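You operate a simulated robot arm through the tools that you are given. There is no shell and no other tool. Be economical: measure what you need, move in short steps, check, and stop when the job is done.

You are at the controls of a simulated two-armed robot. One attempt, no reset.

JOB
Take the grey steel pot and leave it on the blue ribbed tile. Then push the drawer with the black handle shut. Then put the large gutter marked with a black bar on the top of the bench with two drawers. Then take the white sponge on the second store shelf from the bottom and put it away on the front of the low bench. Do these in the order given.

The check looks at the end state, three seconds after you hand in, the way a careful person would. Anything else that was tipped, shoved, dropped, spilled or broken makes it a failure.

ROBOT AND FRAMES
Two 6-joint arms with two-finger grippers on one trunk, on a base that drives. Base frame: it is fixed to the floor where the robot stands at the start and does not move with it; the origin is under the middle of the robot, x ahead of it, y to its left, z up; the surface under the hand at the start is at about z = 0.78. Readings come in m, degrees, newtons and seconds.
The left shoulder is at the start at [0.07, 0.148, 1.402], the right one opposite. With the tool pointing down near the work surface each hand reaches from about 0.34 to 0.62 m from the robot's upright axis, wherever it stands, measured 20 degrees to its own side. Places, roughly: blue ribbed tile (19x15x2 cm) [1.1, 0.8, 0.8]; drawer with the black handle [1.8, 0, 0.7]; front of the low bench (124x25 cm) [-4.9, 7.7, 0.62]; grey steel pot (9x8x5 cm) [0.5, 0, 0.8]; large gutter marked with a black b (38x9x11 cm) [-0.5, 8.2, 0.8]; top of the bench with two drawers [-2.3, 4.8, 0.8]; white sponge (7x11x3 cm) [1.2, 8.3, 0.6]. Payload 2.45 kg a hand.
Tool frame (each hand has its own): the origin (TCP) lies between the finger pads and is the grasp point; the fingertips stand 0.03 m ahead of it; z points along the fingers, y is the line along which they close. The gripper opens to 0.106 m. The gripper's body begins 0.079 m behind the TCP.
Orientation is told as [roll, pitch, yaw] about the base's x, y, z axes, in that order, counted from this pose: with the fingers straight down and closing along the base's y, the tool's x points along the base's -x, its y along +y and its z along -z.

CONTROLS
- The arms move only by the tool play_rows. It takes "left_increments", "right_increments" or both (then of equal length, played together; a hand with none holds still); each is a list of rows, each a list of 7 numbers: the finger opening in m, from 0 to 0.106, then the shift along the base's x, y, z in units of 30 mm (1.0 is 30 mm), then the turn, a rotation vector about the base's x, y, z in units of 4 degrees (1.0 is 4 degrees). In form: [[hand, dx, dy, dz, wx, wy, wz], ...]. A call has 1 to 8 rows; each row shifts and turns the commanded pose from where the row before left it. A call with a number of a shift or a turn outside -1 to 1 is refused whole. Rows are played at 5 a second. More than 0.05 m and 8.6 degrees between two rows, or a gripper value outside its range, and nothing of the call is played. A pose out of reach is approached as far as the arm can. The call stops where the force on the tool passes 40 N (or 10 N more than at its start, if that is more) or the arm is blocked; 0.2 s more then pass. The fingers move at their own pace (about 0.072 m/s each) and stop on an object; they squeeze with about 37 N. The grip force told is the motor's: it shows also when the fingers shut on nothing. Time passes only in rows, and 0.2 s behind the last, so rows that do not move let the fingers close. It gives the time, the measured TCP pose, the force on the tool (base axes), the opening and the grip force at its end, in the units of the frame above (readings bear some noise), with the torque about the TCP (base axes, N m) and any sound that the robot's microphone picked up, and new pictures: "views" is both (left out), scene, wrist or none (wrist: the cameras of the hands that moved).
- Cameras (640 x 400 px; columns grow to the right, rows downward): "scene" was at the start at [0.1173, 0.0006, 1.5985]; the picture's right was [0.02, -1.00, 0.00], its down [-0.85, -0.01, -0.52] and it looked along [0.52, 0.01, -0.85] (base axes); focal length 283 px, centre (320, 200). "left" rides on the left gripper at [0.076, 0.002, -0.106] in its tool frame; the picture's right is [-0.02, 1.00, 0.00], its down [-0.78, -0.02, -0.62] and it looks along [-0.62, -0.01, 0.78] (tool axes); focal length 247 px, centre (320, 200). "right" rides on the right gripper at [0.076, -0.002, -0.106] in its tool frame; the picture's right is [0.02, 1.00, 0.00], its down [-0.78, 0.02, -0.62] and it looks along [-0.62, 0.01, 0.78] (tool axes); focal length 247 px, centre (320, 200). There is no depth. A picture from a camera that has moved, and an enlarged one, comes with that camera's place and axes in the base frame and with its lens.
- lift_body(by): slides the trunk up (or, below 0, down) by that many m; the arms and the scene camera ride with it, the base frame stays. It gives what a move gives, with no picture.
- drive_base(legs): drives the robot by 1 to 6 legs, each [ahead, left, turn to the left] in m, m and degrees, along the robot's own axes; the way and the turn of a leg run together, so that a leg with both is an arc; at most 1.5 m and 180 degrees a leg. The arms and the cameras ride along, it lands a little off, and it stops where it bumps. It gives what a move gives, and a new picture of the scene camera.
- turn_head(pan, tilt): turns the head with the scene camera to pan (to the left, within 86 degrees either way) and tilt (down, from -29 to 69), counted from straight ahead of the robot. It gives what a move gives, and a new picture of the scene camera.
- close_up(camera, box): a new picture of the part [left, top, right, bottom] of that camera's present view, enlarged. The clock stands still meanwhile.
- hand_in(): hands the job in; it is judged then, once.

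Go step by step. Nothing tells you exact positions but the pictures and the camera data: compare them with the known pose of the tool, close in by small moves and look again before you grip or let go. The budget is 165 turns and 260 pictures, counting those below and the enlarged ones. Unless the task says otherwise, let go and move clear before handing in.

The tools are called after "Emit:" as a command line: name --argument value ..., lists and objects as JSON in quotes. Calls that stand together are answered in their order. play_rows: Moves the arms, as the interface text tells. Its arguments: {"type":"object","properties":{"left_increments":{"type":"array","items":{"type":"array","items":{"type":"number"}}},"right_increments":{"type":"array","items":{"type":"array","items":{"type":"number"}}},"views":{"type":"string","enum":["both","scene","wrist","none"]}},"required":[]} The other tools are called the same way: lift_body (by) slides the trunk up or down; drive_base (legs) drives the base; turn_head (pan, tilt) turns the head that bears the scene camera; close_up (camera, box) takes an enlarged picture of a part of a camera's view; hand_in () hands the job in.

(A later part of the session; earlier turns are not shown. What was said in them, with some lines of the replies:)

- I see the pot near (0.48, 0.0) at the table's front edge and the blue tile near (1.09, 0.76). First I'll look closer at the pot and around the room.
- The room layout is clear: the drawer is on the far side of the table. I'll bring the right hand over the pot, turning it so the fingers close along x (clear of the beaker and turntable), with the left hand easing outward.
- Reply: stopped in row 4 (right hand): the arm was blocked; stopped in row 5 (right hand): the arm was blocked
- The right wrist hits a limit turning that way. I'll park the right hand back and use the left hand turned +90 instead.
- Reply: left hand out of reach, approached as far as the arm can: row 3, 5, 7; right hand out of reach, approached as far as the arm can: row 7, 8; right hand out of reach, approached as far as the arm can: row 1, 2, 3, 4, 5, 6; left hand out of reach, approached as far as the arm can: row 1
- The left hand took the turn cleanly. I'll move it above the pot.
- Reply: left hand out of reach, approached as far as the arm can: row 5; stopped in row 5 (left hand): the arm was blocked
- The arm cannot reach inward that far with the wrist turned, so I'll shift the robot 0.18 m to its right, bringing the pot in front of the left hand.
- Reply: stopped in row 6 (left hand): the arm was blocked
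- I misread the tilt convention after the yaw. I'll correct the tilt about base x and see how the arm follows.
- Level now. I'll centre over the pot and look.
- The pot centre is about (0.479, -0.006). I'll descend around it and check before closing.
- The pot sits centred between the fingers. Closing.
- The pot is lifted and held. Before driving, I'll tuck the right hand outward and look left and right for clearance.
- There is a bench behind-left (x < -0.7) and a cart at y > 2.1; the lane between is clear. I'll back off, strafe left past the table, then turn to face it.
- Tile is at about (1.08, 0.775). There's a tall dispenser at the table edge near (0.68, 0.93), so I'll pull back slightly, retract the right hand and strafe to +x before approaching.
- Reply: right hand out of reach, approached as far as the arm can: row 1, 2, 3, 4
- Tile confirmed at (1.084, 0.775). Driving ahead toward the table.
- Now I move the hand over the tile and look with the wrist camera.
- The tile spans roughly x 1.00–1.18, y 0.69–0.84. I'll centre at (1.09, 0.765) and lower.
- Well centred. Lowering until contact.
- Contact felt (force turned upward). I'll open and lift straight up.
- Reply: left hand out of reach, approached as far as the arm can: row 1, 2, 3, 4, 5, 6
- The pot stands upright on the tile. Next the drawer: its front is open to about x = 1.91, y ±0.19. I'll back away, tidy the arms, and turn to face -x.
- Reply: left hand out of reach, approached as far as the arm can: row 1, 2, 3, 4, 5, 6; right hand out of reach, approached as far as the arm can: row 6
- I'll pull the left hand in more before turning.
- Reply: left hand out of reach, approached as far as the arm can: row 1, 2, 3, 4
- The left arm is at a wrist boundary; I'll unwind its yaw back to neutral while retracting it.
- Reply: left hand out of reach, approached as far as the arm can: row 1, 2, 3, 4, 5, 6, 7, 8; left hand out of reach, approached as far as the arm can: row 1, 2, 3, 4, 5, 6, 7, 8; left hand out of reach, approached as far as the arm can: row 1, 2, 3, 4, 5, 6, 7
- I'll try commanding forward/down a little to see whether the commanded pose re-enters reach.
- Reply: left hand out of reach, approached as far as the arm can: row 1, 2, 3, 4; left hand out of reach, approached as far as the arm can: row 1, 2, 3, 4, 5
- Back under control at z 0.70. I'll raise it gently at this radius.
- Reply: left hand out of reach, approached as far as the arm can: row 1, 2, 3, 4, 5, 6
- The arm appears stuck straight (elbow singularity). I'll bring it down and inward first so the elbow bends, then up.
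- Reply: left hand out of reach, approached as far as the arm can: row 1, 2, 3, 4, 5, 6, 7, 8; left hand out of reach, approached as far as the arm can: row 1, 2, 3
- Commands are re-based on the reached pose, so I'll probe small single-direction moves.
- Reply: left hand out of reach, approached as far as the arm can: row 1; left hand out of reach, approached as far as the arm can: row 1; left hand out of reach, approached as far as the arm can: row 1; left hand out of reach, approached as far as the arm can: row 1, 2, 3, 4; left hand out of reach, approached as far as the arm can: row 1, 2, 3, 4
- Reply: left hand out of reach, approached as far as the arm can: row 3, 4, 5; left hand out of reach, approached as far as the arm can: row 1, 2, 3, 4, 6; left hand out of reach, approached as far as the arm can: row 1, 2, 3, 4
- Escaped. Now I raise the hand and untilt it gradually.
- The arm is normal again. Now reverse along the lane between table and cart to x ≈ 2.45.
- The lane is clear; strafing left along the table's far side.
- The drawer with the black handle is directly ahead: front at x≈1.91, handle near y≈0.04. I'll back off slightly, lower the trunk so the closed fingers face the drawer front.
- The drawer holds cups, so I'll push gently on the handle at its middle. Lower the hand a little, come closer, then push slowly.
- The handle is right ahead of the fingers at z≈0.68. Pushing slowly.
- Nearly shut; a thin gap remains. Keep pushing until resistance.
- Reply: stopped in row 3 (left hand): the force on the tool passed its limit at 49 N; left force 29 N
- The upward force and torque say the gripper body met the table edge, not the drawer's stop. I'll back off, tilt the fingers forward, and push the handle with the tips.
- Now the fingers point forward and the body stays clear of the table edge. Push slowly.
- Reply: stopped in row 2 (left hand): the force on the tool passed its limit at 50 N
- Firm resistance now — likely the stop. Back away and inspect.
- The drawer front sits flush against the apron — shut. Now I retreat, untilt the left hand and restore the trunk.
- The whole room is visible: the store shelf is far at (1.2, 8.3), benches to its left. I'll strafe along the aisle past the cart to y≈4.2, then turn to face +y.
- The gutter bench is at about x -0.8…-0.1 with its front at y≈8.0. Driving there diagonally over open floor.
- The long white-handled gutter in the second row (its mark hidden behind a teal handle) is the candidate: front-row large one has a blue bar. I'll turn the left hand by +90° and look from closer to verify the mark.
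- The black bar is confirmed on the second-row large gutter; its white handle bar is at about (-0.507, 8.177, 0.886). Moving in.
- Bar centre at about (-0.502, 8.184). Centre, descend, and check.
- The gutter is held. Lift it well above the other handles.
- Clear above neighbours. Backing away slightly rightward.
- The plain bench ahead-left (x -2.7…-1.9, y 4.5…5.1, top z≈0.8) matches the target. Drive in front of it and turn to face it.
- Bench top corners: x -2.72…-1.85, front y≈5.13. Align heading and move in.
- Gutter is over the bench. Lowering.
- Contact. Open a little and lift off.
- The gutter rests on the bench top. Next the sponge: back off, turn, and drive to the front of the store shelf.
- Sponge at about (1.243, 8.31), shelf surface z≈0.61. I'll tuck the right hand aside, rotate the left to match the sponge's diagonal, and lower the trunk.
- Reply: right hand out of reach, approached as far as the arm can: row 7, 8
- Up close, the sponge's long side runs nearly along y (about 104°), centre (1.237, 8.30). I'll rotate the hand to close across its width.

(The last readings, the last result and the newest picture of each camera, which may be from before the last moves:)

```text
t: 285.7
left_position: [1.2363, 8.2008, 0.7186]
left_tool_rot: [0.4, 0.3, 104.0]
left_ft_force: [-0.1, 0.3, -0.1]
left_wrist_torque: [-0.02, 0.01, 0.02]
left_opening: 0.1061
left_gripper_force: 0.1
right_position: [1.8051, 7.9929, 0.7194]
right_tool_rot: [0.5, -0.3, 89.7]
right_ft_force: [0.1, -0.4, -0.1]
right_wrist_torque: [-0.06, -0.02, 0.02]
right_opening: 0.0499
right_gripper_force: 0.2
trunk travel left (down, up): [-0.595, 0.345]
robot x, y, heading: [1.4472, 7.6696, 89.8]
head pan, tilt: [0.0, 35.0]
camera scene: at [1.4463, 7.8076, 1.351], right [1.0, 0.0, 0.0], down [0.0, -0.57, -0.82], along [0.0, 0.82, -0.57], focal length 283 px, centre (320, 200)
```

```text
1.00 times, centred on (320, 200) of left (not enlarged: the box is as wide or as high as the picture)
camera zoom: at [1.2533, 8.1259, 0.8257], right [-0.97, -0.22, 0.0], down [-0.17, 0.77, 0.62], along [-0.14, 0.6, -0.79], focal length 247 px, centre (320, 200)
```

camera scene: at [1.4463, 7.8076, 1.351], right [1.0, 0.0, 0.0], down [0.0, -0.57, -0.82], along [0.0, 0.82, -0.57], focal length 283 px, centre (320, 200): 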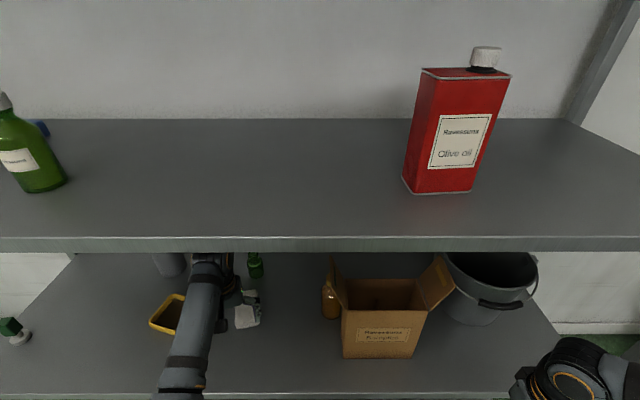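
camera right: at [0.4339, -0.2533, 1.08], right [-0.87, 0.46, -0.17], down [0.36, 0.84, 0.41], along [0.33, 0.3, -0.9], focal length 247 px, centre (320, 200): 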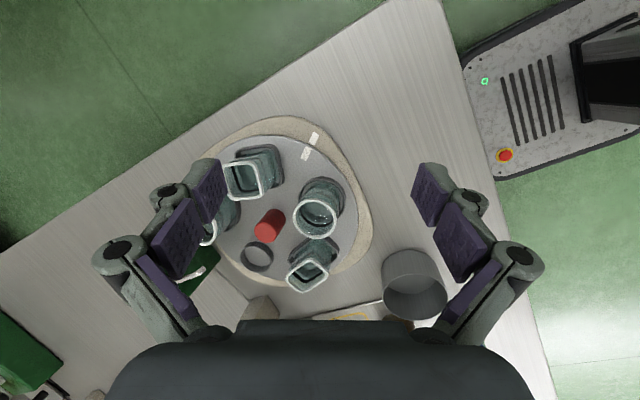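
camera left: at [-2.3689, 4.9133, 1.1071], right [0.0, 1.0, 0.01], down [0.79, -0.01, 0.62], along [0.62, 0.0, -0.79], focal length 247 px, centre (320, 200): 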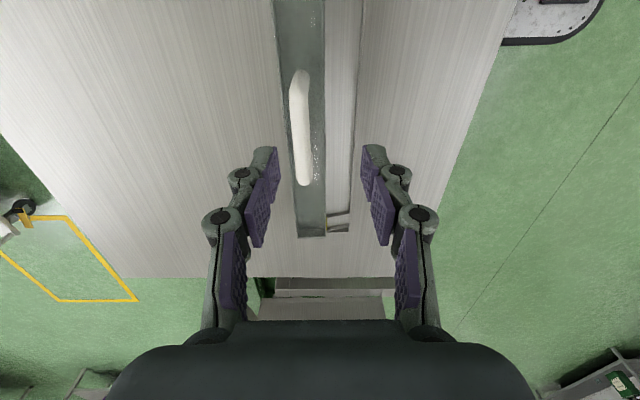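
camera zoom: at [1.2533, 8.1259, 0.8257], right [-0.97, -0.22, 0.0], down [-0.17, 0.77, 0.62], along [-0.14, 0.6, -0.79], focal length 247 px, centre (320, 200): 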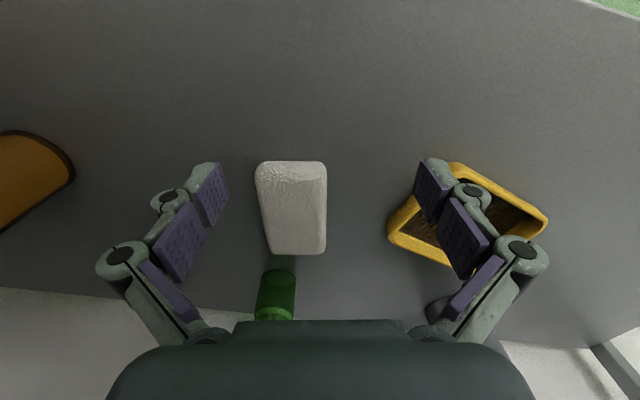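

The hand's orientation matches; sponge centre at (1.242, 8.288). Advance, then descend gradually.

Emit:
drive_base --legs '[[0.04, 0, 0]]'

Emit:
play_rows --left_increments '[[0.106, 0.1, 0.5, 0, 0, 0, 0], [0.106, 0.1, 0.5, 0, 0, 0, 0], [0.106, 0, 0.5, 0, 0, 0, 0], [0.106, 0, 0, -0.6, 0, 0, 0], [0.106, 0, 0, -0.5, 0, 0, 0], [0.106, 0, 0, 0, 0, 0, 0]]'

```text
t: 286.6
left_position: [1.236, 8.2399, 0.7187]
left_tool_rot: [0.3, 0.2, 104.1]
left_ft_force: [0.2, -0.1, -0.8]
left_wrist_torque: [-0.03, 0.02, -0.02]
left_opening: 0.1058
left_gripper_force: 0.1
right_position: [1.8041, 8.0308, 0.7205]
right_tool_rot: [0.5, -0.3, 89.8]
right_ft_force: [0.5, 0.2, -0.7]
right_wrist_torque: [0.0, 0.03, 0.0]
right_opening: 0.05
right_gripper_force: 0.0
trunk travel left (down, up): [-0.595, 0.345]
robot x, y, heading: [1.4484, 7.7047, 89.8]
head pan, tilt: [0.0, 35.0]
camera scene: at [1.4464, 7.8474, 1.3511], right [1.0, 0.0, 0.0], down [0.0, -0.57, -0.82], along [0.0, 0.82, -0.57], focal length 283 px, centre (320, 200)
```

scene: 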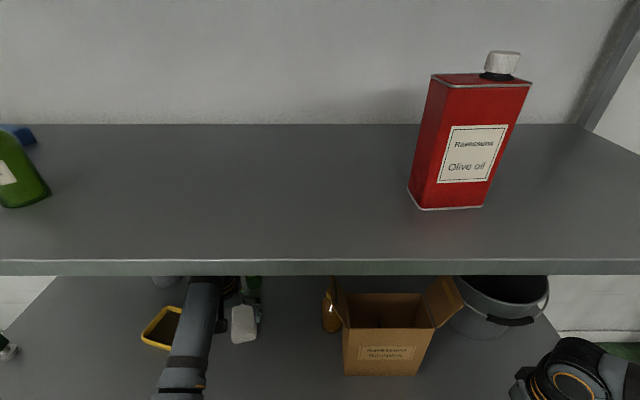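

```text
t: 287.9
left_position: [1.2426, 8.2858, 0.686]
left_tool_rot: [0.3, 0.2, 104.2]
left_ft_force: [-0.2, 0.2, -0.7]
left_wrist_torque: [-0.03, 0.0, 0.02]
left_opening: 0.1061
left_gripper_force: 0.0
right_position: [1.8036, 8.0319, 0.7201]
right_tool_rot: [0.5, -0.4, 89.8]
right_ft_force: [0.0, -0.2, -0.5]
right_wrist_torque: [0.0, 0.0, -0.01]
right_opening: 0.0497
right_gripper_force: 0.1
trunk travel left (down, up): [-0.595, 0.345]
robot x, y, heading: [1.4459, 7.7075, 90.0]
head pan, tilt: [0.0, 35.0]
camera scene: at [1.4464, 7.8468, 1.3511], right [1.0, 0.0, 0.0], down [0.0, -0.57, -0.82], along [0.0, 0.82, -0.57], focal length 283 px, centre (320, 200)
camera left: at [1.2595, 8.21, 0.7926], right [-0.97, -0.22, 0.0], down [-0.17, 0.77, 0.62], along [-0.14, 0.6, -0.79], focal length 247 px, centre (320, 200)
```

scene: 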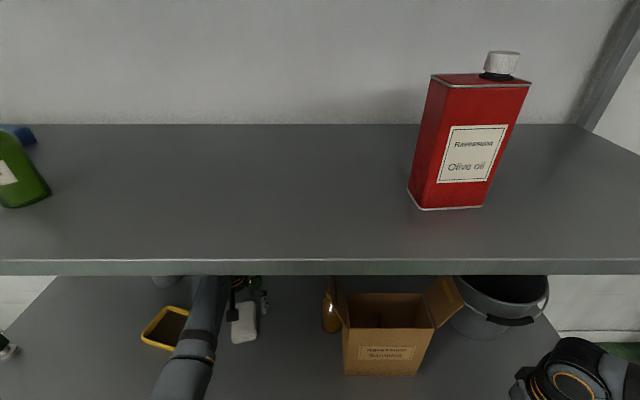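
left: 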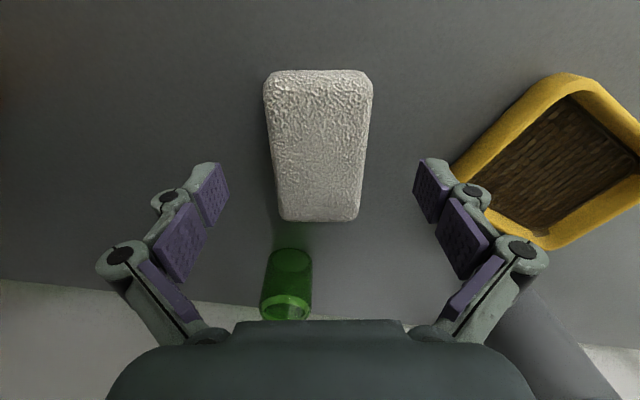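

Emit:
play_rows --left_increments '[[0.106, 0, 0, -0.5, 0, 0, 0], [0.106, 0, 0, -0.5, 0, 0, 0], [0.106, 0, 0, -0.2, 0, 0, 0], [0.106, 0, 0, 0, 0, 0, 0]]' --views "wrist"

```text
t: 288.9
left_position: [1.2451, 8.2844, 0.6508]
left_tool_rot: [0.2, 0.2, 104.1]
left_ft_force: [0.7, -1.4, -0.4]
left_wrist_torque: [0.0, 0.02, -0.01]
left_opening: 0.1058
left_gripper_force: 0.0
right_position: [1.804, 8.0309, 0.7203]
right_tool_rot: [0.5, -0.4, 89.8]
right_ft_force: [0.0, 0.1, -0.2]
right_wrist_torque: [-0.01, 0.03, 0.0]
right_opening: 0.0502
right_gripper_force: 0.0
trunk travel left (down, up): [-0.595, 0.345]
robot x, y, heading: [1.4455, 7.7078, 89.7]
head pan, tilt: [0.0, 35.0]
camera left: at [1.2608, 8.2087, 0.7581], right [-0.97, -0.22, 0.0], down [-0.17, 0.77, 0.62], along [-0.14, 0.6, -0.79], focal length 247 px, centre (320, 200)
```

left: 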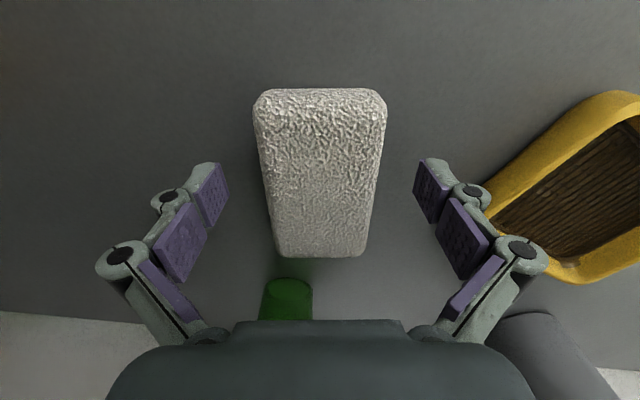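

The fingertips are about level with the sponge's top; go down a bit more, slowly.

Emit:
play_rows --left_increments '[[0.106, 0, 0, -0.25, 0, 0, 0], [0.106, 0, 0, -0.25, 0, 0, 0], [0.106, 0, 0, -0.25, 0, 0, 0], [0.106, 0, 0, 0, 0, 0, 0]]' --views "wrist"

```text
t: 289.9
left_position: [1.2441, 8.2838, 0.6295]
left_tool_rot: [0.3, 0.1, 104.1]
left_ft_force: [1.9, 0.4, 10.0]
left_wrist_torque: [0.14, -0.49, -0.02]
left_opening: 0.1061
left_gripper_force: 0.0
right_position: [1.8045, 8.0313, 0.7215]
right_tool_rot: [0.4, -0.5, 89.8]
right_ft_force: [0.0, -0.3, 0.1]
right_wrist_torque: [-0.02, -0.01, -0.03]
right_opening: 0.0501
right_gripper_force: 0.1
trunk travel left (down, up): [-0.595, 0.345]
robot x, y, heading: [1.4428, 7.7134, 89.9]
head pan, tilt: [0.0, 35.0]
camera left: at [1.261, 8.2093, 0.7369], right [-0.97, -0.22, 0.0], down [-0.17, 0.76, 0.62], along [-0.14, 0.6, -0.78], focal length 247 px, centre (320, 200)
```

left: 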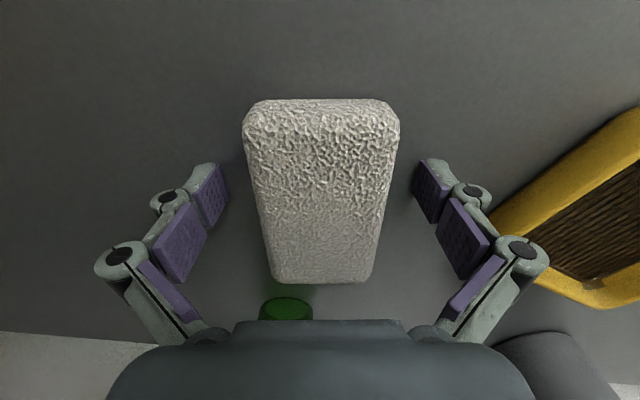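

Fingertips touch the shelf. Lift 3 mm, close on the sponge.

Emit:
play_rows --left_increments '[[0.106, 0, 0, 0.1, 0, 0, 0], [0.03, 0, 0, 0, 0, 0, 0], [0.03, 0, 0, 0, 0, 0, 0], [0.03, 0, 0, 0, 0, 0, 0], [0.03, 0, 0, 0, 0, 0, 0]]' --views "none"

Emit:
play_rows --left_increments '[[0.03, 0, 0, 0.5, 0, 0, 0], [0.03, 0, 0, 0.6, 0, 0, 0], [0.03, 0, 0, 0.7, 0, 0, 0], [0.03, 0, 0, 0.7, 0, 0, 0], [0.03, 0, 0, 0, 0, 0, 0]]' --views "wrist"

```text
t: 290.8
left_position: [1.2459, 8.2879, 0.6469]
left_tool_rot: [-0.1, -1.3, 104.0]
left_ft_force: [-1.4, -6.6, 47.4]
left_wrist_torque: [-0.82, 0.44, 0.19]
left_opening: 0.0642
left_gripper_force: 36.8
right_position: [1.8054, 8.0277, 0.7221]
right_tool_rot: [0.6, -0.8, 89.7]
right_ft_force: [-0.9, 0.0, 0.0]
right_wrist_torque: [0.01, -0.02, -0.01]
right_opening: 0.0498
right_gripper_force: 0.1
trunk travel left (down, up): [-0.595, 0.345]
robot x, y, heading: [1.4464, 7.7101, 89.5]
head pan, tilt: [0.0, 35.0]
stopped in row 4 (left hand): the force on the tool passed its limit at 45 N (the readings are from after the stop); the commanded pose is now the measured one
```

```text
t: 292.0
left_position: [1.2449, 8.2872, 0.7117]
left_tool_rot: [0.0, -0.3, 104.0]
left_ft_force: [0.4, -0.1, 0.1]
left_wrist_torque: [-0.01, 0.01, 0.02]
left_opening: 0.0635
left_gripper_force: 37.0
right_position: [1.8046, 8.0322, 0.7197]
right_tool_rot: [0.6, -0.3, 89.8]
right_ft_force: [-0.6, -0.1, 0.5]
right_wrist_torque: [-0.01, 0.01, 0.02]
right_opening: 0.05
right_gripper_force: 0.1
trunk travel left (down, up): [-0.595, 0.345]
robot x, y, heading: [1.4493, 7.7054, 89.7]
head pan, tilt: [0.0, 35.0]
camera left: at [1.2601, 8.2107, 0.8175], right [-0.98, -0.22, 0.0], down [-0.17, 0.76, 0.62], along [-0.14, 0.61, -0.78], focal length 247 px, centre (320, 200)
```

left: 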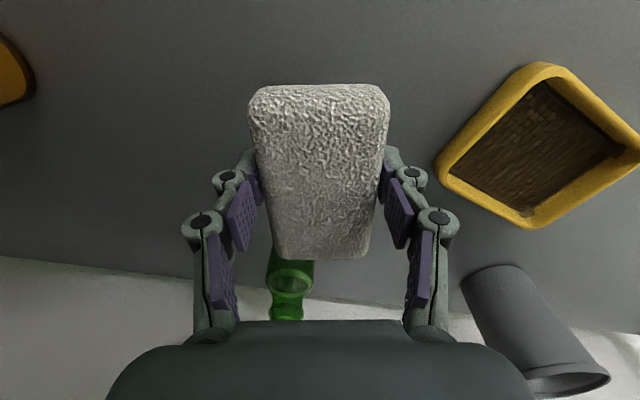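

The sponge is held. Back straight out of the shelf and check nothing was disturbed.

Emit:
drive_base --legs '[[-0.7, 0, 0]]'

```text
t: 295.9
left_position: [1.2434, 7.5816, 0.7109]
left_tool_rot: [0.0, -0.3, 103.5]
left_ft_force: [0.8, 0.4, -0.2]
left_wrist_torque: [0.01, -0.03, -0.01]
left_opening: 0.0634
left_gripper_force: 36.9
right_position: [1.8009, 7.3217, 0.7205]
right_tool_rot: [0.5, -0.3, 89.3]
right_ft_force: [-0.7, -0.6, 0.9]
right_wrist_torque: [-0.04, -0.02, 0.01]
right_opening: 0.05
right_gripper_force: 0.1
trunk travel left (down, up): [-0.595, 0.345]
robot x, y, heading: [1.4414, 7.0048, 89.6]
head pan, tilt: [0.0, 35.0]
camera scene: at [1.4419, 7.1404, 1.3511], right [1.0, -0.01, 0.0], down [-0.01, -0.57, -0.82], along [0.01, 0.82, -0.57], focal length 283 px, centre (320, 200)
```

scene: 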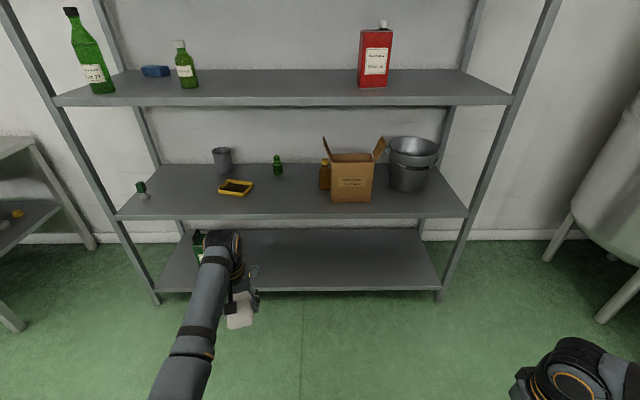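

Everything on the shelf is undisturbed. I'll bring the right hand in, turn to -x and drive toward the low bench by the window wall.

Emit:
play_rows --right_increments '[[0.05, -0.7, 0.5, 0.2, 0, 0, 0], [0.05, -0.7, 0.5, 0.2, 0, 0, 0], [0.05, -0.7, 0.5, 0.2, 0, 0, 0], [0.05, -0.7, 0.5, 0.2, 0, 0, 0], [0.05, -0.7, 0.5, 0.2, 0, 0, 0], [0.05, -0.7, 0.5, 0.2, 0, 0, 0]]' --views "none"

Emit:
drive_base --legs '[[-0.1, 0, 0], [0, 0, 90], [1.5, 0, 0], [1.5, 0, 0], [1.3, 0, 0]]'

Emit:
turn_head --pan 0 --tilt 25

```text
t: 297.3
left_position: [1.2415, 7.5821, 0.711]
left_tool_rot: [-0.2, -0.2, 103.6]
left_ft_force: [0.2, -0.2, 0.1]
left_wrist_torque: [0.0, -0.04, 0.01]
left_opening: 0.0636
left_gripper_force: 36.7
right_position: [1.6907, 7.4149, 0.7263]
right_tool_rot: [0.4, -0.5, 89.2]
right_ft_force: [-0.2, -0.3, 0.3]
right_wrist_torque: [-0.01, -0.04, 0.0]
right_opening: 0.05
right_gripper_force: 0.0
right hand out of reach, approached as far as the arm can: row 5, 6
trunk travel left (down, up): [-0.595, 0.345]
robot x, y, heading: [1.4418, 7.0054, 89.4]
head pan, tilt: [0.0, 35.0]
```

```text
t: 322.4
left_position: [-3.45, 7.0494, 0.7111]
left_tool_rot: [-0.1, -0.2, -171.7]
left_ft_force: [0.0, -0.9, -0.8]
left_wrist_torque: [-0.01, 0.03, 0.02]
left_opening: 0.0638
left_gripper_force: 37.3
right_position: [-3.2416, 7.4796, 0.7261]
right_tool_rot: [0.6, -0.5, 174.1]
right_ft_force: [-0.2, 0.1, -0.6]
right_wrist_torque: [0.01, 0.03, 0.0]
right_opening: 0.0499
right_gripper_force: 0.0
trunk travel left (down, up): [-0.595, 0.345]
robot x, y, heading: [-2.8494, 7.1937, 174.3]
head pan, tilt: [0.0, 35.0]
camera scene: at [-2.9935, 7.2075, 1.3511], right [0.1, 0.99, 0.0], down [0.57, -0.06, -0.82], along [-0.81, 0.08, -0.57], focal length 283 px, centre (320, 200)
```

scene: 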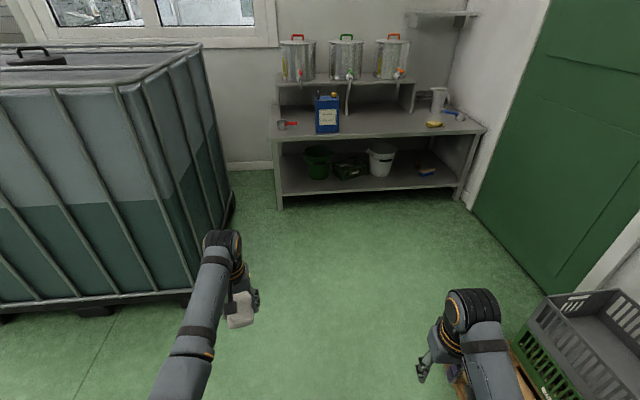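

```text
t: 323.1
left_position: [-3.4487, 7.0483, 0.7116]
left_tool_rot: [-0.1, -0.2, -171.6]
left_ft_force: [-1.0, -0.3, -1.4]
left_wrist_torque: [0.03, -0.04, 0.03]
left_opening: 0.0634
left_gripper_force: 37.0
right_position: [-3.2411, 7.4803, 0.7264]
right_tool_rot: [0.5, -0.6, 174.1]
right_ft_force: [-0.1, 0.3, 0.9]
right_wrist_torque: [0.0, -0.03, 0.03]
right_opening: 0.0501
right_gripper_force: 0.0
trunk travel left (down, up): [-0.595, 0.345]
robot x, y, heading: [-2.8524, 7.1963, 174.2]
head pan, tilt: [0.0, 25.0]
camera scene: at [-2.9973, 7.2079, 1.3668], right [0.1, 0.99, 0.0], down [0.42, -0.04, -0.91], along [-0.9, 0.09, -0.42], focal length 283 px, centre (320, 200)
```

scene: 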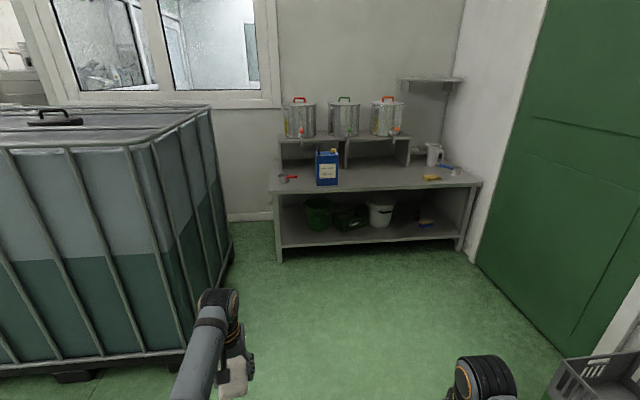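

Emit:
close_up --camera "scene" --box '[250, 80, 500, 270]'

```text
2.11 times, centred on (375, 175) of scene
camera zoom: at [-2.9973, 7.2079, 1.3668], right [0.1, 0.99, 0.0], down [0.42, -0.04, -0.91], along [-0.9, 0.09, -0.42], focal length 597 px, centre (204, 253)
```

zoom: 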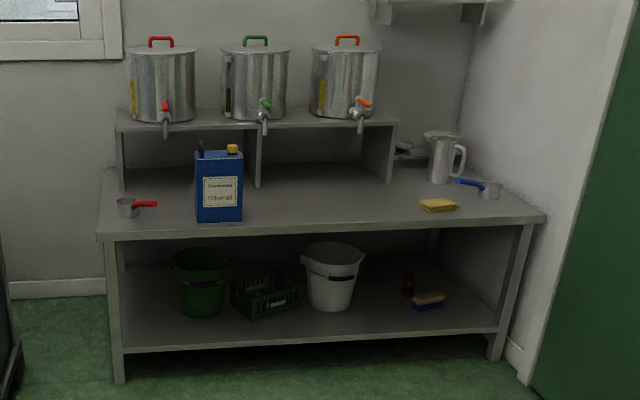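

Bench front edge is at x≈-4.75, z≈0.62; the strip between the blue jug and the yellow cloth (y≈7.75) is free. Driving in carefully between tank and pallet.

Emit:
drive_base --legs '[[0, 0, 5.8], [0.9, -0.1, 0], [0.25, -0.35, 0]]'

```text
t: 330.8
left_position: [-4.6127, 7.4018, 0.712]
left_tool_rot: [0.0, -0.2, -163.6]
left_ft_force: [-0.4, -0.3, 0.0]
left_wrist_torque: [-0.01, 0.0, 0.01]
left_opening: 0.0638
left_gripper_force: 37.2
right_position: [-4.4693, 7.8583, 0.7262]
right_tool_rot: [0.6, -0.5, -177.8]
right_ft_force: [-0.9, 0.4, 0.4]
right_wrist_torque: [-0.01, 0.01, 0.02]
right_opening: 0.0502
right_gripper_force: 0.0
trunk travel left (down, up): [-0.595, 0.345]
robot x, y, heading: [-4.0489, 7.626, -177.6]
head pan, tilt: [0.0, 25.0]
camera scene: at [-4.1889, 7.6245, 1.3668], right [-0.04, 1.0, 0.0], down [0.42, 0.02, -0.91], along [-0.91, -0.04, -0.42], focal length 283 px, centre (320, 200)
```

scene: 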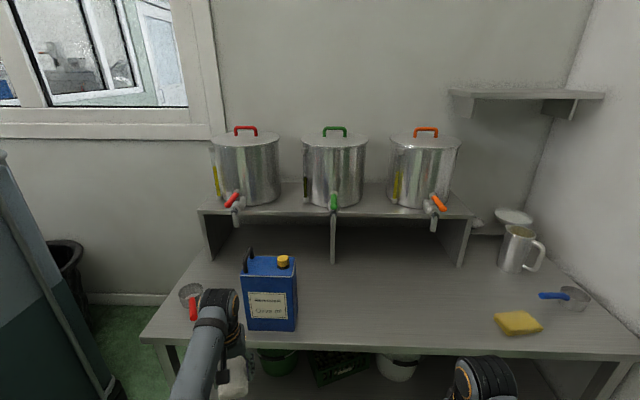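

Emit:
drive_base --legs '[[0, 0, -2.4], [0, -0.33, 0]]'

Emit:
turn_head --pan 0 --tilt 40

```text
t: 333.3
left_position: [-4.6195, 7.7511, 0.7116]
left_tool_rot: [0.1, -0.2, -165.4]
left_ft_force: [0.2, 0.0, -0.9]
left_wrist_torque: [-0.02, -0.02, -0.01]
left_opening: 0.0635
left_gripper_force: 37.6
right_position: [-4.4605, 8.2025, 0.7257]
right_tool_rot: [0.5, -0.5, -179.7]
right_ft_force: [-0.7, 0.8, 0.2]
right_wrist_torque: [0.02, 0.04, 0.01]
right_opening: 0.05
right_gripper_force: 0.1
trunk travel left (down, up): [-0.595, 0.345]
robot x, y, heading: [-4.0457, 7.9599, -179.5]
head pan, tilt: [0.0, 25.0]
camera scene: at [-4.189, 7.9597, 1.3669], right [-0.01, 1.0, 0.0], down [0.42, 0.0, -0.91], along [-0.91, -0.01, -0.42], focal length 283 px, centre (320, 200)
```

scene: 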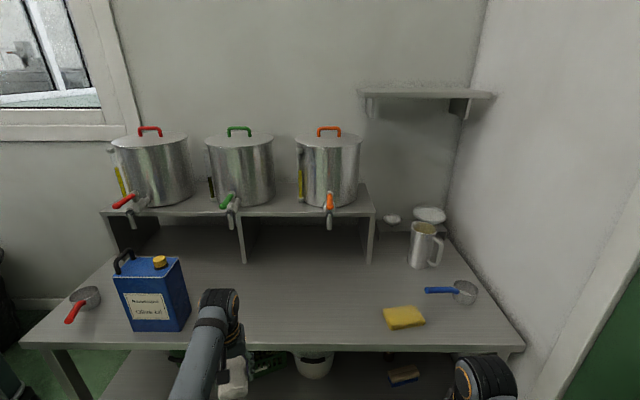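

```text
t: 334.1
left_position: [-4.6203, 7.751, 0.7116]
left_tool_rot: [0.0, -0.2, -165.3]
left_ft_force: [0.3, -0.4, -1.1]
left_wrist_torque: [-0.01, 0.01, -0.01]
left_opening: 0.0635
left_gripper_force: 37.0
right_position: [-4.4608, 8.2022, 0.7273]
right_tool_rot: [0.5, -0.5, -179.7]
right_ft_force: [0.3, -0.7, -0.3]
right_wrist_torque: [0.0, -0.01, -0.01]
right_opening: 0.0501
right_gripper_force: 0.1
trunk travel left (down, up): [-0.595, 0.345]
robot x, y, heading: [-4.046, 7.9619, -179.1]
head pan, tilt: [0.0, 40.0]
camera scene: at [-4.1819, 7.9589, 1.3436], right [-0.01, 1.0, 0.0], down [0.64, 0.0, -0.77], along [-0.77, 0.0, -0.64], focal length 283 px, centre (320, 200)
```

scene: 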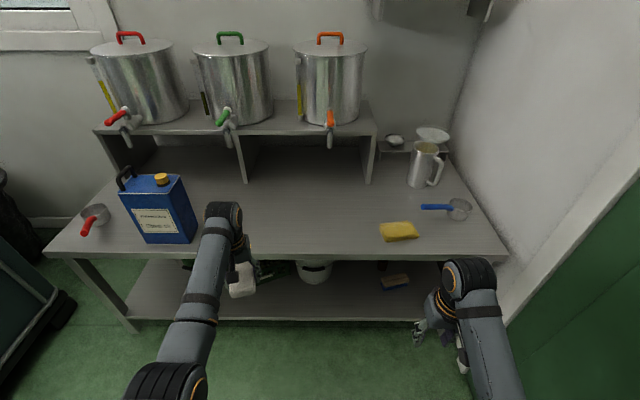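

Strip is clear ahead of the hand. Raise slightly and drive ahead.

Emit:
play_rows --left_increments '[[0.03, 0, 0, 0.6, 0, 0, 0], [0.03, 0, 0, 0.6, 0, 0, 0], [0.03, 0, 0, 0, 0, 0, 0]]' --views "none"

Emit:
drive_base --legs '[[0.26, 0, -0.7]]'

Emit:
close_up --camera "left" --box '[0, 0, 640, 400]'

```text
t: 334.9
left_position: [-4.6208, 7.7511, 0.7466]
left_tool_rot: [-0.1, -0.2, -165.3]
left_ft_force: [-0.1, 0.0, 0.1]
left_wrist_torque: [-0.04, 0.02, 0.01]
left_opening: 0.0636
left_gripper_force: 36.4
right_position: [-4.4599, 8.2019, 0.7267]
right_tool_rot: [0.4, -0.6, -179.7]
right_ft_force: [-0.4, -0.9, 0.0]
right_wrist_torque: [-0.01, 0.0, -0.02]
right_opening: 0.0502
right_gripper_force: 0.0
trunk travel left (down, up): [-0.595, 0.345]
robot x, y, heading: [-4.0459, 7.9601, -179.5]
head pan, tilt: [0.0, 40.0]
```

```text
t: 336.8
left_position: [-4.8795, 7.7589, 0.7466]
left_tool_rot: [0.0, -0.2, -166.0]
left_ft_force: [-0.3, 0.2, -1.0]
left_wrist_torque: [0.0, -0.03, -0.01]
left_opening: 0.0636
left_gripper_force: 36.9
right_position: [-4.714, 8.2066, 0.7253]
right_tool_rot: [0.4, -0.5, 179.5]
right_ft_force: [0.0, 0.6, 0.5]
right_wrist_torque: [0.04, 0.02, 0.0]
right_opening: 0.0501
right_gripper_force: 0.0
trunk travel left (down, up): [-0.595, 0.345]
robot x, y, heading: [-4.3037, 7.9589, 179.6]
head pan, tilt: [0.0, 40.0]
camera scene: at [-4.4377, 7.9609, 1.3435], right [0.01, 1.0, 0.0], down [0.64, 0.0, -0.77], along [-0.77, 0.01, -0.64], focal length 283 px, centre (320, 200)
```

scene: 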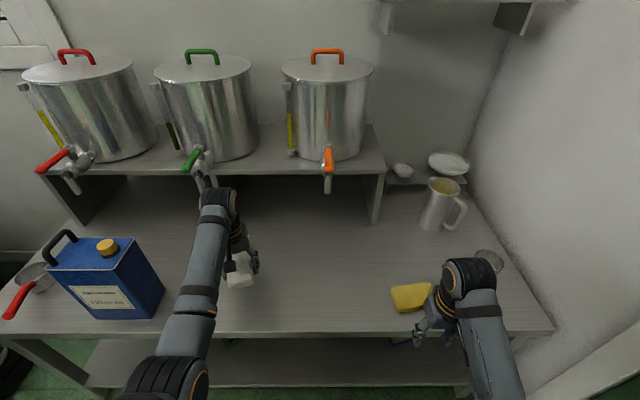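

```text
1.00 times, centred on (320, 200) of left (not enlarged: the box is as wide or as high as the picture)
camera zoom: at [-4.8057, 7.775, 0.8527], right [0.22, -0.98, 0.0], down [-0.76, -0.17, 0.62], along [-0.61, -0.14, -0.78], focal length 247 px, centre (320, 200)
```

zoom: 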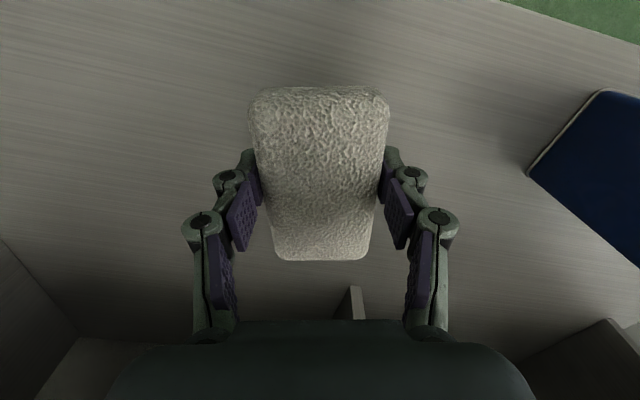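

Sponge is over the strip, between jug and cloth. Lower until contact.

Emit:
play_rows --left_increments '[[0.03, 0, 0, -0.6, 0, 0, 0], [0.03, 0, 0, -0.6, 0, 0, 0], [0.03, 0, 0, -0.5, 0, 0, 0], [0.03, 0, 0, -0.3, 0, 0, 0], [0.03, 0, 0, -0.15, 0, 0, 0], [0.03, 0, 0, -0.15, 0, 0, 0], [0.03, 0, 0, 0, 0, 0, 0]]' --views "wrist"

```text
t: 338.4
left_position: [-4.8788, 7.7596, 0.677]
left_tool_rot: [0.0, -0.3, -166.1]
left_ft_force: [-0.9, 0.2, 0.8]
left_wrist_torque: [-0.01, -0.01, 0.01]
left_opening: 0.0638
left_gripper_force: 37.1
right_position: [-4.7129, 8.2078, 0.7271]
right_tool_rot: [0.4, -0.5, 179.5]
right_ft_force: [0.2, -0.3, -0.1]
right_wrist_torque: [0.0, 0.0, 0.02]
right_opening: 0.0501
right_gripper_force: 0.0
trunk travel left (down, up): [-0.595, 0.345]
robot x, y, heading: [-4.3006, 7.9612, 179.4]
head pan, tilt: [0.0, 40.0]
camera left: at [-4.8049, 7.7756, 0.7839], right [0.22, -0.98, 0.0], down [-0.76, -0.17, 0.62], along [-0.61, -0.14, -0.78], focal length 247 px, centre (320, 200)
```

left: 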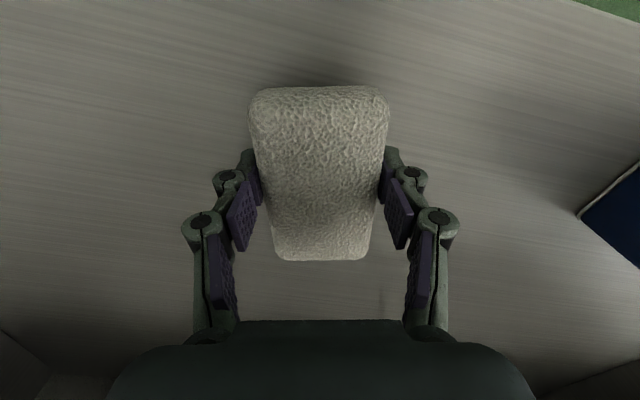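

Emit:
play_rows --left_increments '[[0.03, 0, 0, -0.15, 0, 0, 0], [0.03, 0, 0, -0.15, 0, 0, 0], [0.03, 0, 0, -0.15, 0, 0, 0], [0.03, 0, 0, 0, 0, 0, 0]]' --views "none"

```text
t: 339.4
left_position: [-4.8789, 7.7583, 0.6633]
left_tool_rot: [0.0, -0.1, -166.1]
left_ft_force: [-0.7, -0.2, -0.1]
left_wrist_torque: [0.01, -0.04, -0.01]
left_opening: 0.0638
left_gripper_force: 37.3
right_position: [-4.7127, 8.2097, 0.7255]
right_tool_rot: [0.5, -0.4, 179.6]
right_ft_force: [-0.3, -0.9, 0.1]
right_wrist_torque: [0.02, -0.01, 0.04]
right_opening: 0.0501
right_gripper_force: 0.2
trunk travel left (down, up): [-0.595, 0.345]
robot x, y, heading: [-4.2989, 7.9566, 179.6]
head pan, tilt: [0.0, 40.0]
```

Emit:
play_rows --left_increments '[[0.03, 0, 0, -0.12, 0, 0, 0], [0.03, 0, 0, -0.12, 0, 0, 0], [0.03, 0, 0, -0.12, 0, 0, 0], [0.03, 0, 0, 0, 0, 0, 0]]' --views "wrist"

```text
t: 340.4
left_position: [-4.879, 7.7603, 0.653]
left_tool_rot: [0.0, -0.1, -166.1]
left_ft_force: [0.1, -0.3, 1.0]
left_wrist_torque: [0.0, 0.0, 0.0]
left_opening: 0.0639
left_gripper_force: 37.1
right_position: [-4.7127, 8.208, 0.7252]
right_tool_rot: [0.5, -0.5, 179.6]
right_ft_force: [-0.1, 0.5, -0.5]
right_wrist_torque: [-0.02, 0.0, 0.01]
right_opening: 0.0504
right_gripper_force: 0.1
trunk travel left (down, up): [-0.595, 0.345]
robot x, y, heading: [-4.2989, 7.9615, 179.6]
head pan, tilt: [0.0, 40.0]
camera left: at [-4.804, 7.776, 0.7591], right [0.22, -0.98, 0.0], down [-0.76, -0.17, 0.62], along [-0.61, -0.14, -0.78], focal length 247 px, centre (320, 200)
```

left: 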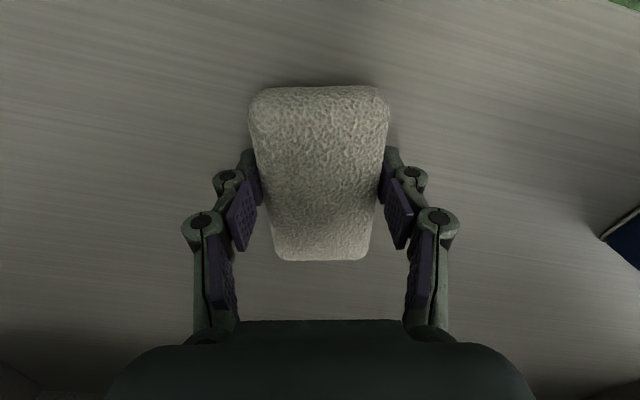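

Emit:
play_rows --left_increments '[[0.03, 0, 0, -0.12, 0, 0, 0], [0.03, 0, 0, -0.12, 0, 0, 0], [0.03, 0, 0, -0.12, 0, 0, 0], [0.03, 0, 0, 0, 0, 0, 0]]' --views "none"

```text
t: 341.4
left_position: [-4.8779, 7.7603, 0.6462]
left_tool_rot: [0.0, -0.6, -166.1]
left_ft_force: [0.2, -0.4, 16.5]
left_wrist_torque: [-0.29, 0.42, 0.07]
left_opening: 0.0636
left_gripper_force: 37.3
right_position: [-4.7106, 8.2082, 0.7276]
right_tool_rot: [0.6, -0.8, 179.6]
right_ft_force: [-0.8, 0.2, 0.1]
right_wrist_torque: [-0.02, 0.0, -0.01]
right_opening: 0.0498
right_gripper_force: 0.0
trunk travel left (down, up): [-0.595, 0.345]
robot x, y, heading: [-4.2986, 7.9585, 179.6]
head pan, tilt: [0.0, 40.0]
```

Contact with the bench. Ease off, open, and lift.

Emit:
play_rows --left_increments '[[0.03, 0, 0, 0.1, 0, 0, 0], [0.106, 0, 0, 0, 0, 0, 0], [0.106, 0, 0, 0, 0, 0, 0], [0.106, 0, 0, 0, 0, 0, 0], [0.106, 0, 0, 0.3, 0, 0, 0], [0.106, 0, 0, 0.6, 0, 0, 0], [0.106, 0, 0, 0.7, 0, 0, 0], [0.106, 0, 0, 0.7, 0, 0, 0]]'

```text
t: 343.1
left_position: [-4.8787, 7.7583, 0.7152]
left_tool_rot: [0.1, -0.3, -166.1]
left_ft_force: [0.6, -0.3, 0.0]
left_wrist_torque: [-0.01, -0.03, 0.01]
left_opening: 0.1062
left_gripper_force: 0.0
right_position: [-4.7134, 8.2079, 0.7261]
right_tool_rot: [0.4, -0.5, 179.6]
right_ft_force: [0.2, -0.2, 0.8]
right_wrist_torque: [0.0, -0.03, 0.04]
right_opening: 0.0502
right_gripper_force: 0.1
trunk travel left (down, up): [-0.595, 0.345]
robot x, y, heading: [-4.3024, 7.9622, 179.6]
head pan, tilt: [0.0, 40.0]
camera scene: at [-4.4368, 7.961, 1.3435], right [0.01, 1.0, 0.0], down [0.64, 0.0, -0.77], along [-0.77, 0.01, -0.64], focal length 283 px, centre (320, 200)
camera left: at [-4.8053, 7.7744, 0.8209], right [0.22, -0.98, 0.0], down [-0.76, -0.17, 0.62], along [-0.61, -0.14, -0.78], focal length 247 px, centre (320, 200)
```

scene: 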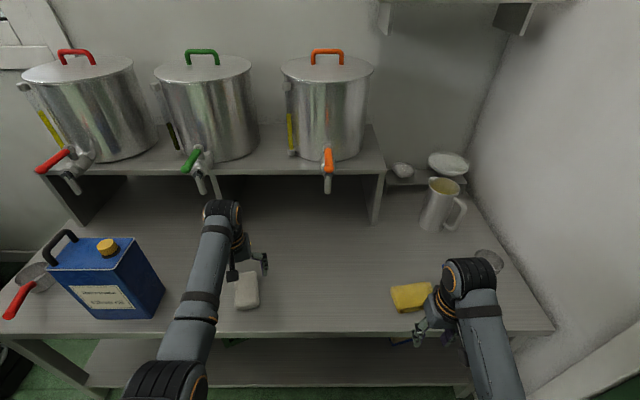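
left: 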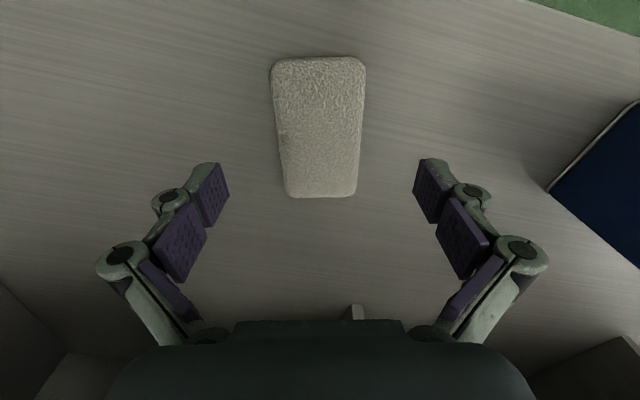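

The sponge lies flat on the front strip of the low bench. Back away clear for a final look.

Emit:
drive_base --legs '[[-0.27, 0, 0]]'

```text
t: 345.1
left_position: [-4.6065, 7.7545, 0.7149]
left_tool_rot: [0.0, -0.2, -166.0]
left_ft_force: [-0.1, -0.6, 0.4]
left_wrist_torque: [-0.01, 0.01, 0.0]
left_opening: 0.1062
left_gripper_force: 0.0
right_position: [-4.44, 8.2056, 0.7266]
right_tool_rot: [0.5, -0.6, 179.6]
right_ft_force: [0.5, 0.2, -0.6]
right_wrist_torque: [-0.01, 0.03, 0.0]
right_opening: 0.0501
right_gripper_force: 0.1
trunk travel left (down, up): [-0.595, 0.345]
robot x, y, heading: [-4.0257, 7.9593, 179.8]
head pan, tilt: [0.0, 40.0]
camera scene: at [-4.1643, 7.959, 1.3436], right [0.01, 1.0, 0.0], down [0.64, 0.0, -0.77], along [-0.77, 0.0, -0.64], focal length 283 px, centre (320, 200)
```

scene: 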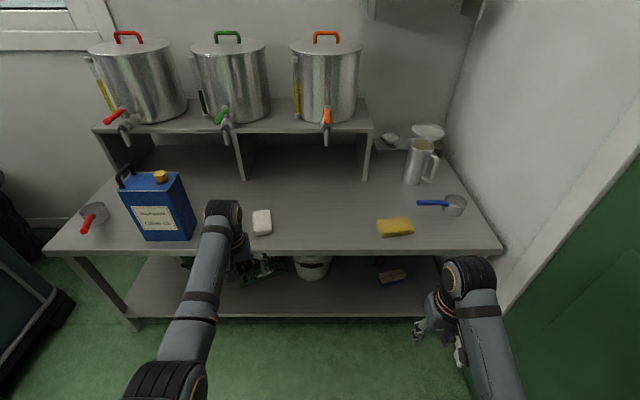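

The sponge is in place and both hands are clear. Before the pot, drawer and gutter were left behind, each was checked and looked right, so I'm handing in.

Emit:
hand_in

```text
The job is handed in.
```

I did all four steps in the order given and handed in:
- **Pot:** it stands upright on the blue ribbed tile.
- **Drawer:** the black-handled drawer is pushed in until it stopped against firm resistance. In the pictures its front sits against the table frame. I couldn't see all of it because the tabletop overhangs it.
- **Gutter:** the large one with the black bar is on the bench top. I chose that bench by its given position, because no drawers showed on the side I worked from.
- **Sponge:** it lies flat on the front strip of the low bench.

I saw nothing else tipped or moved in the pictures, and both hands were clear at hand-in.
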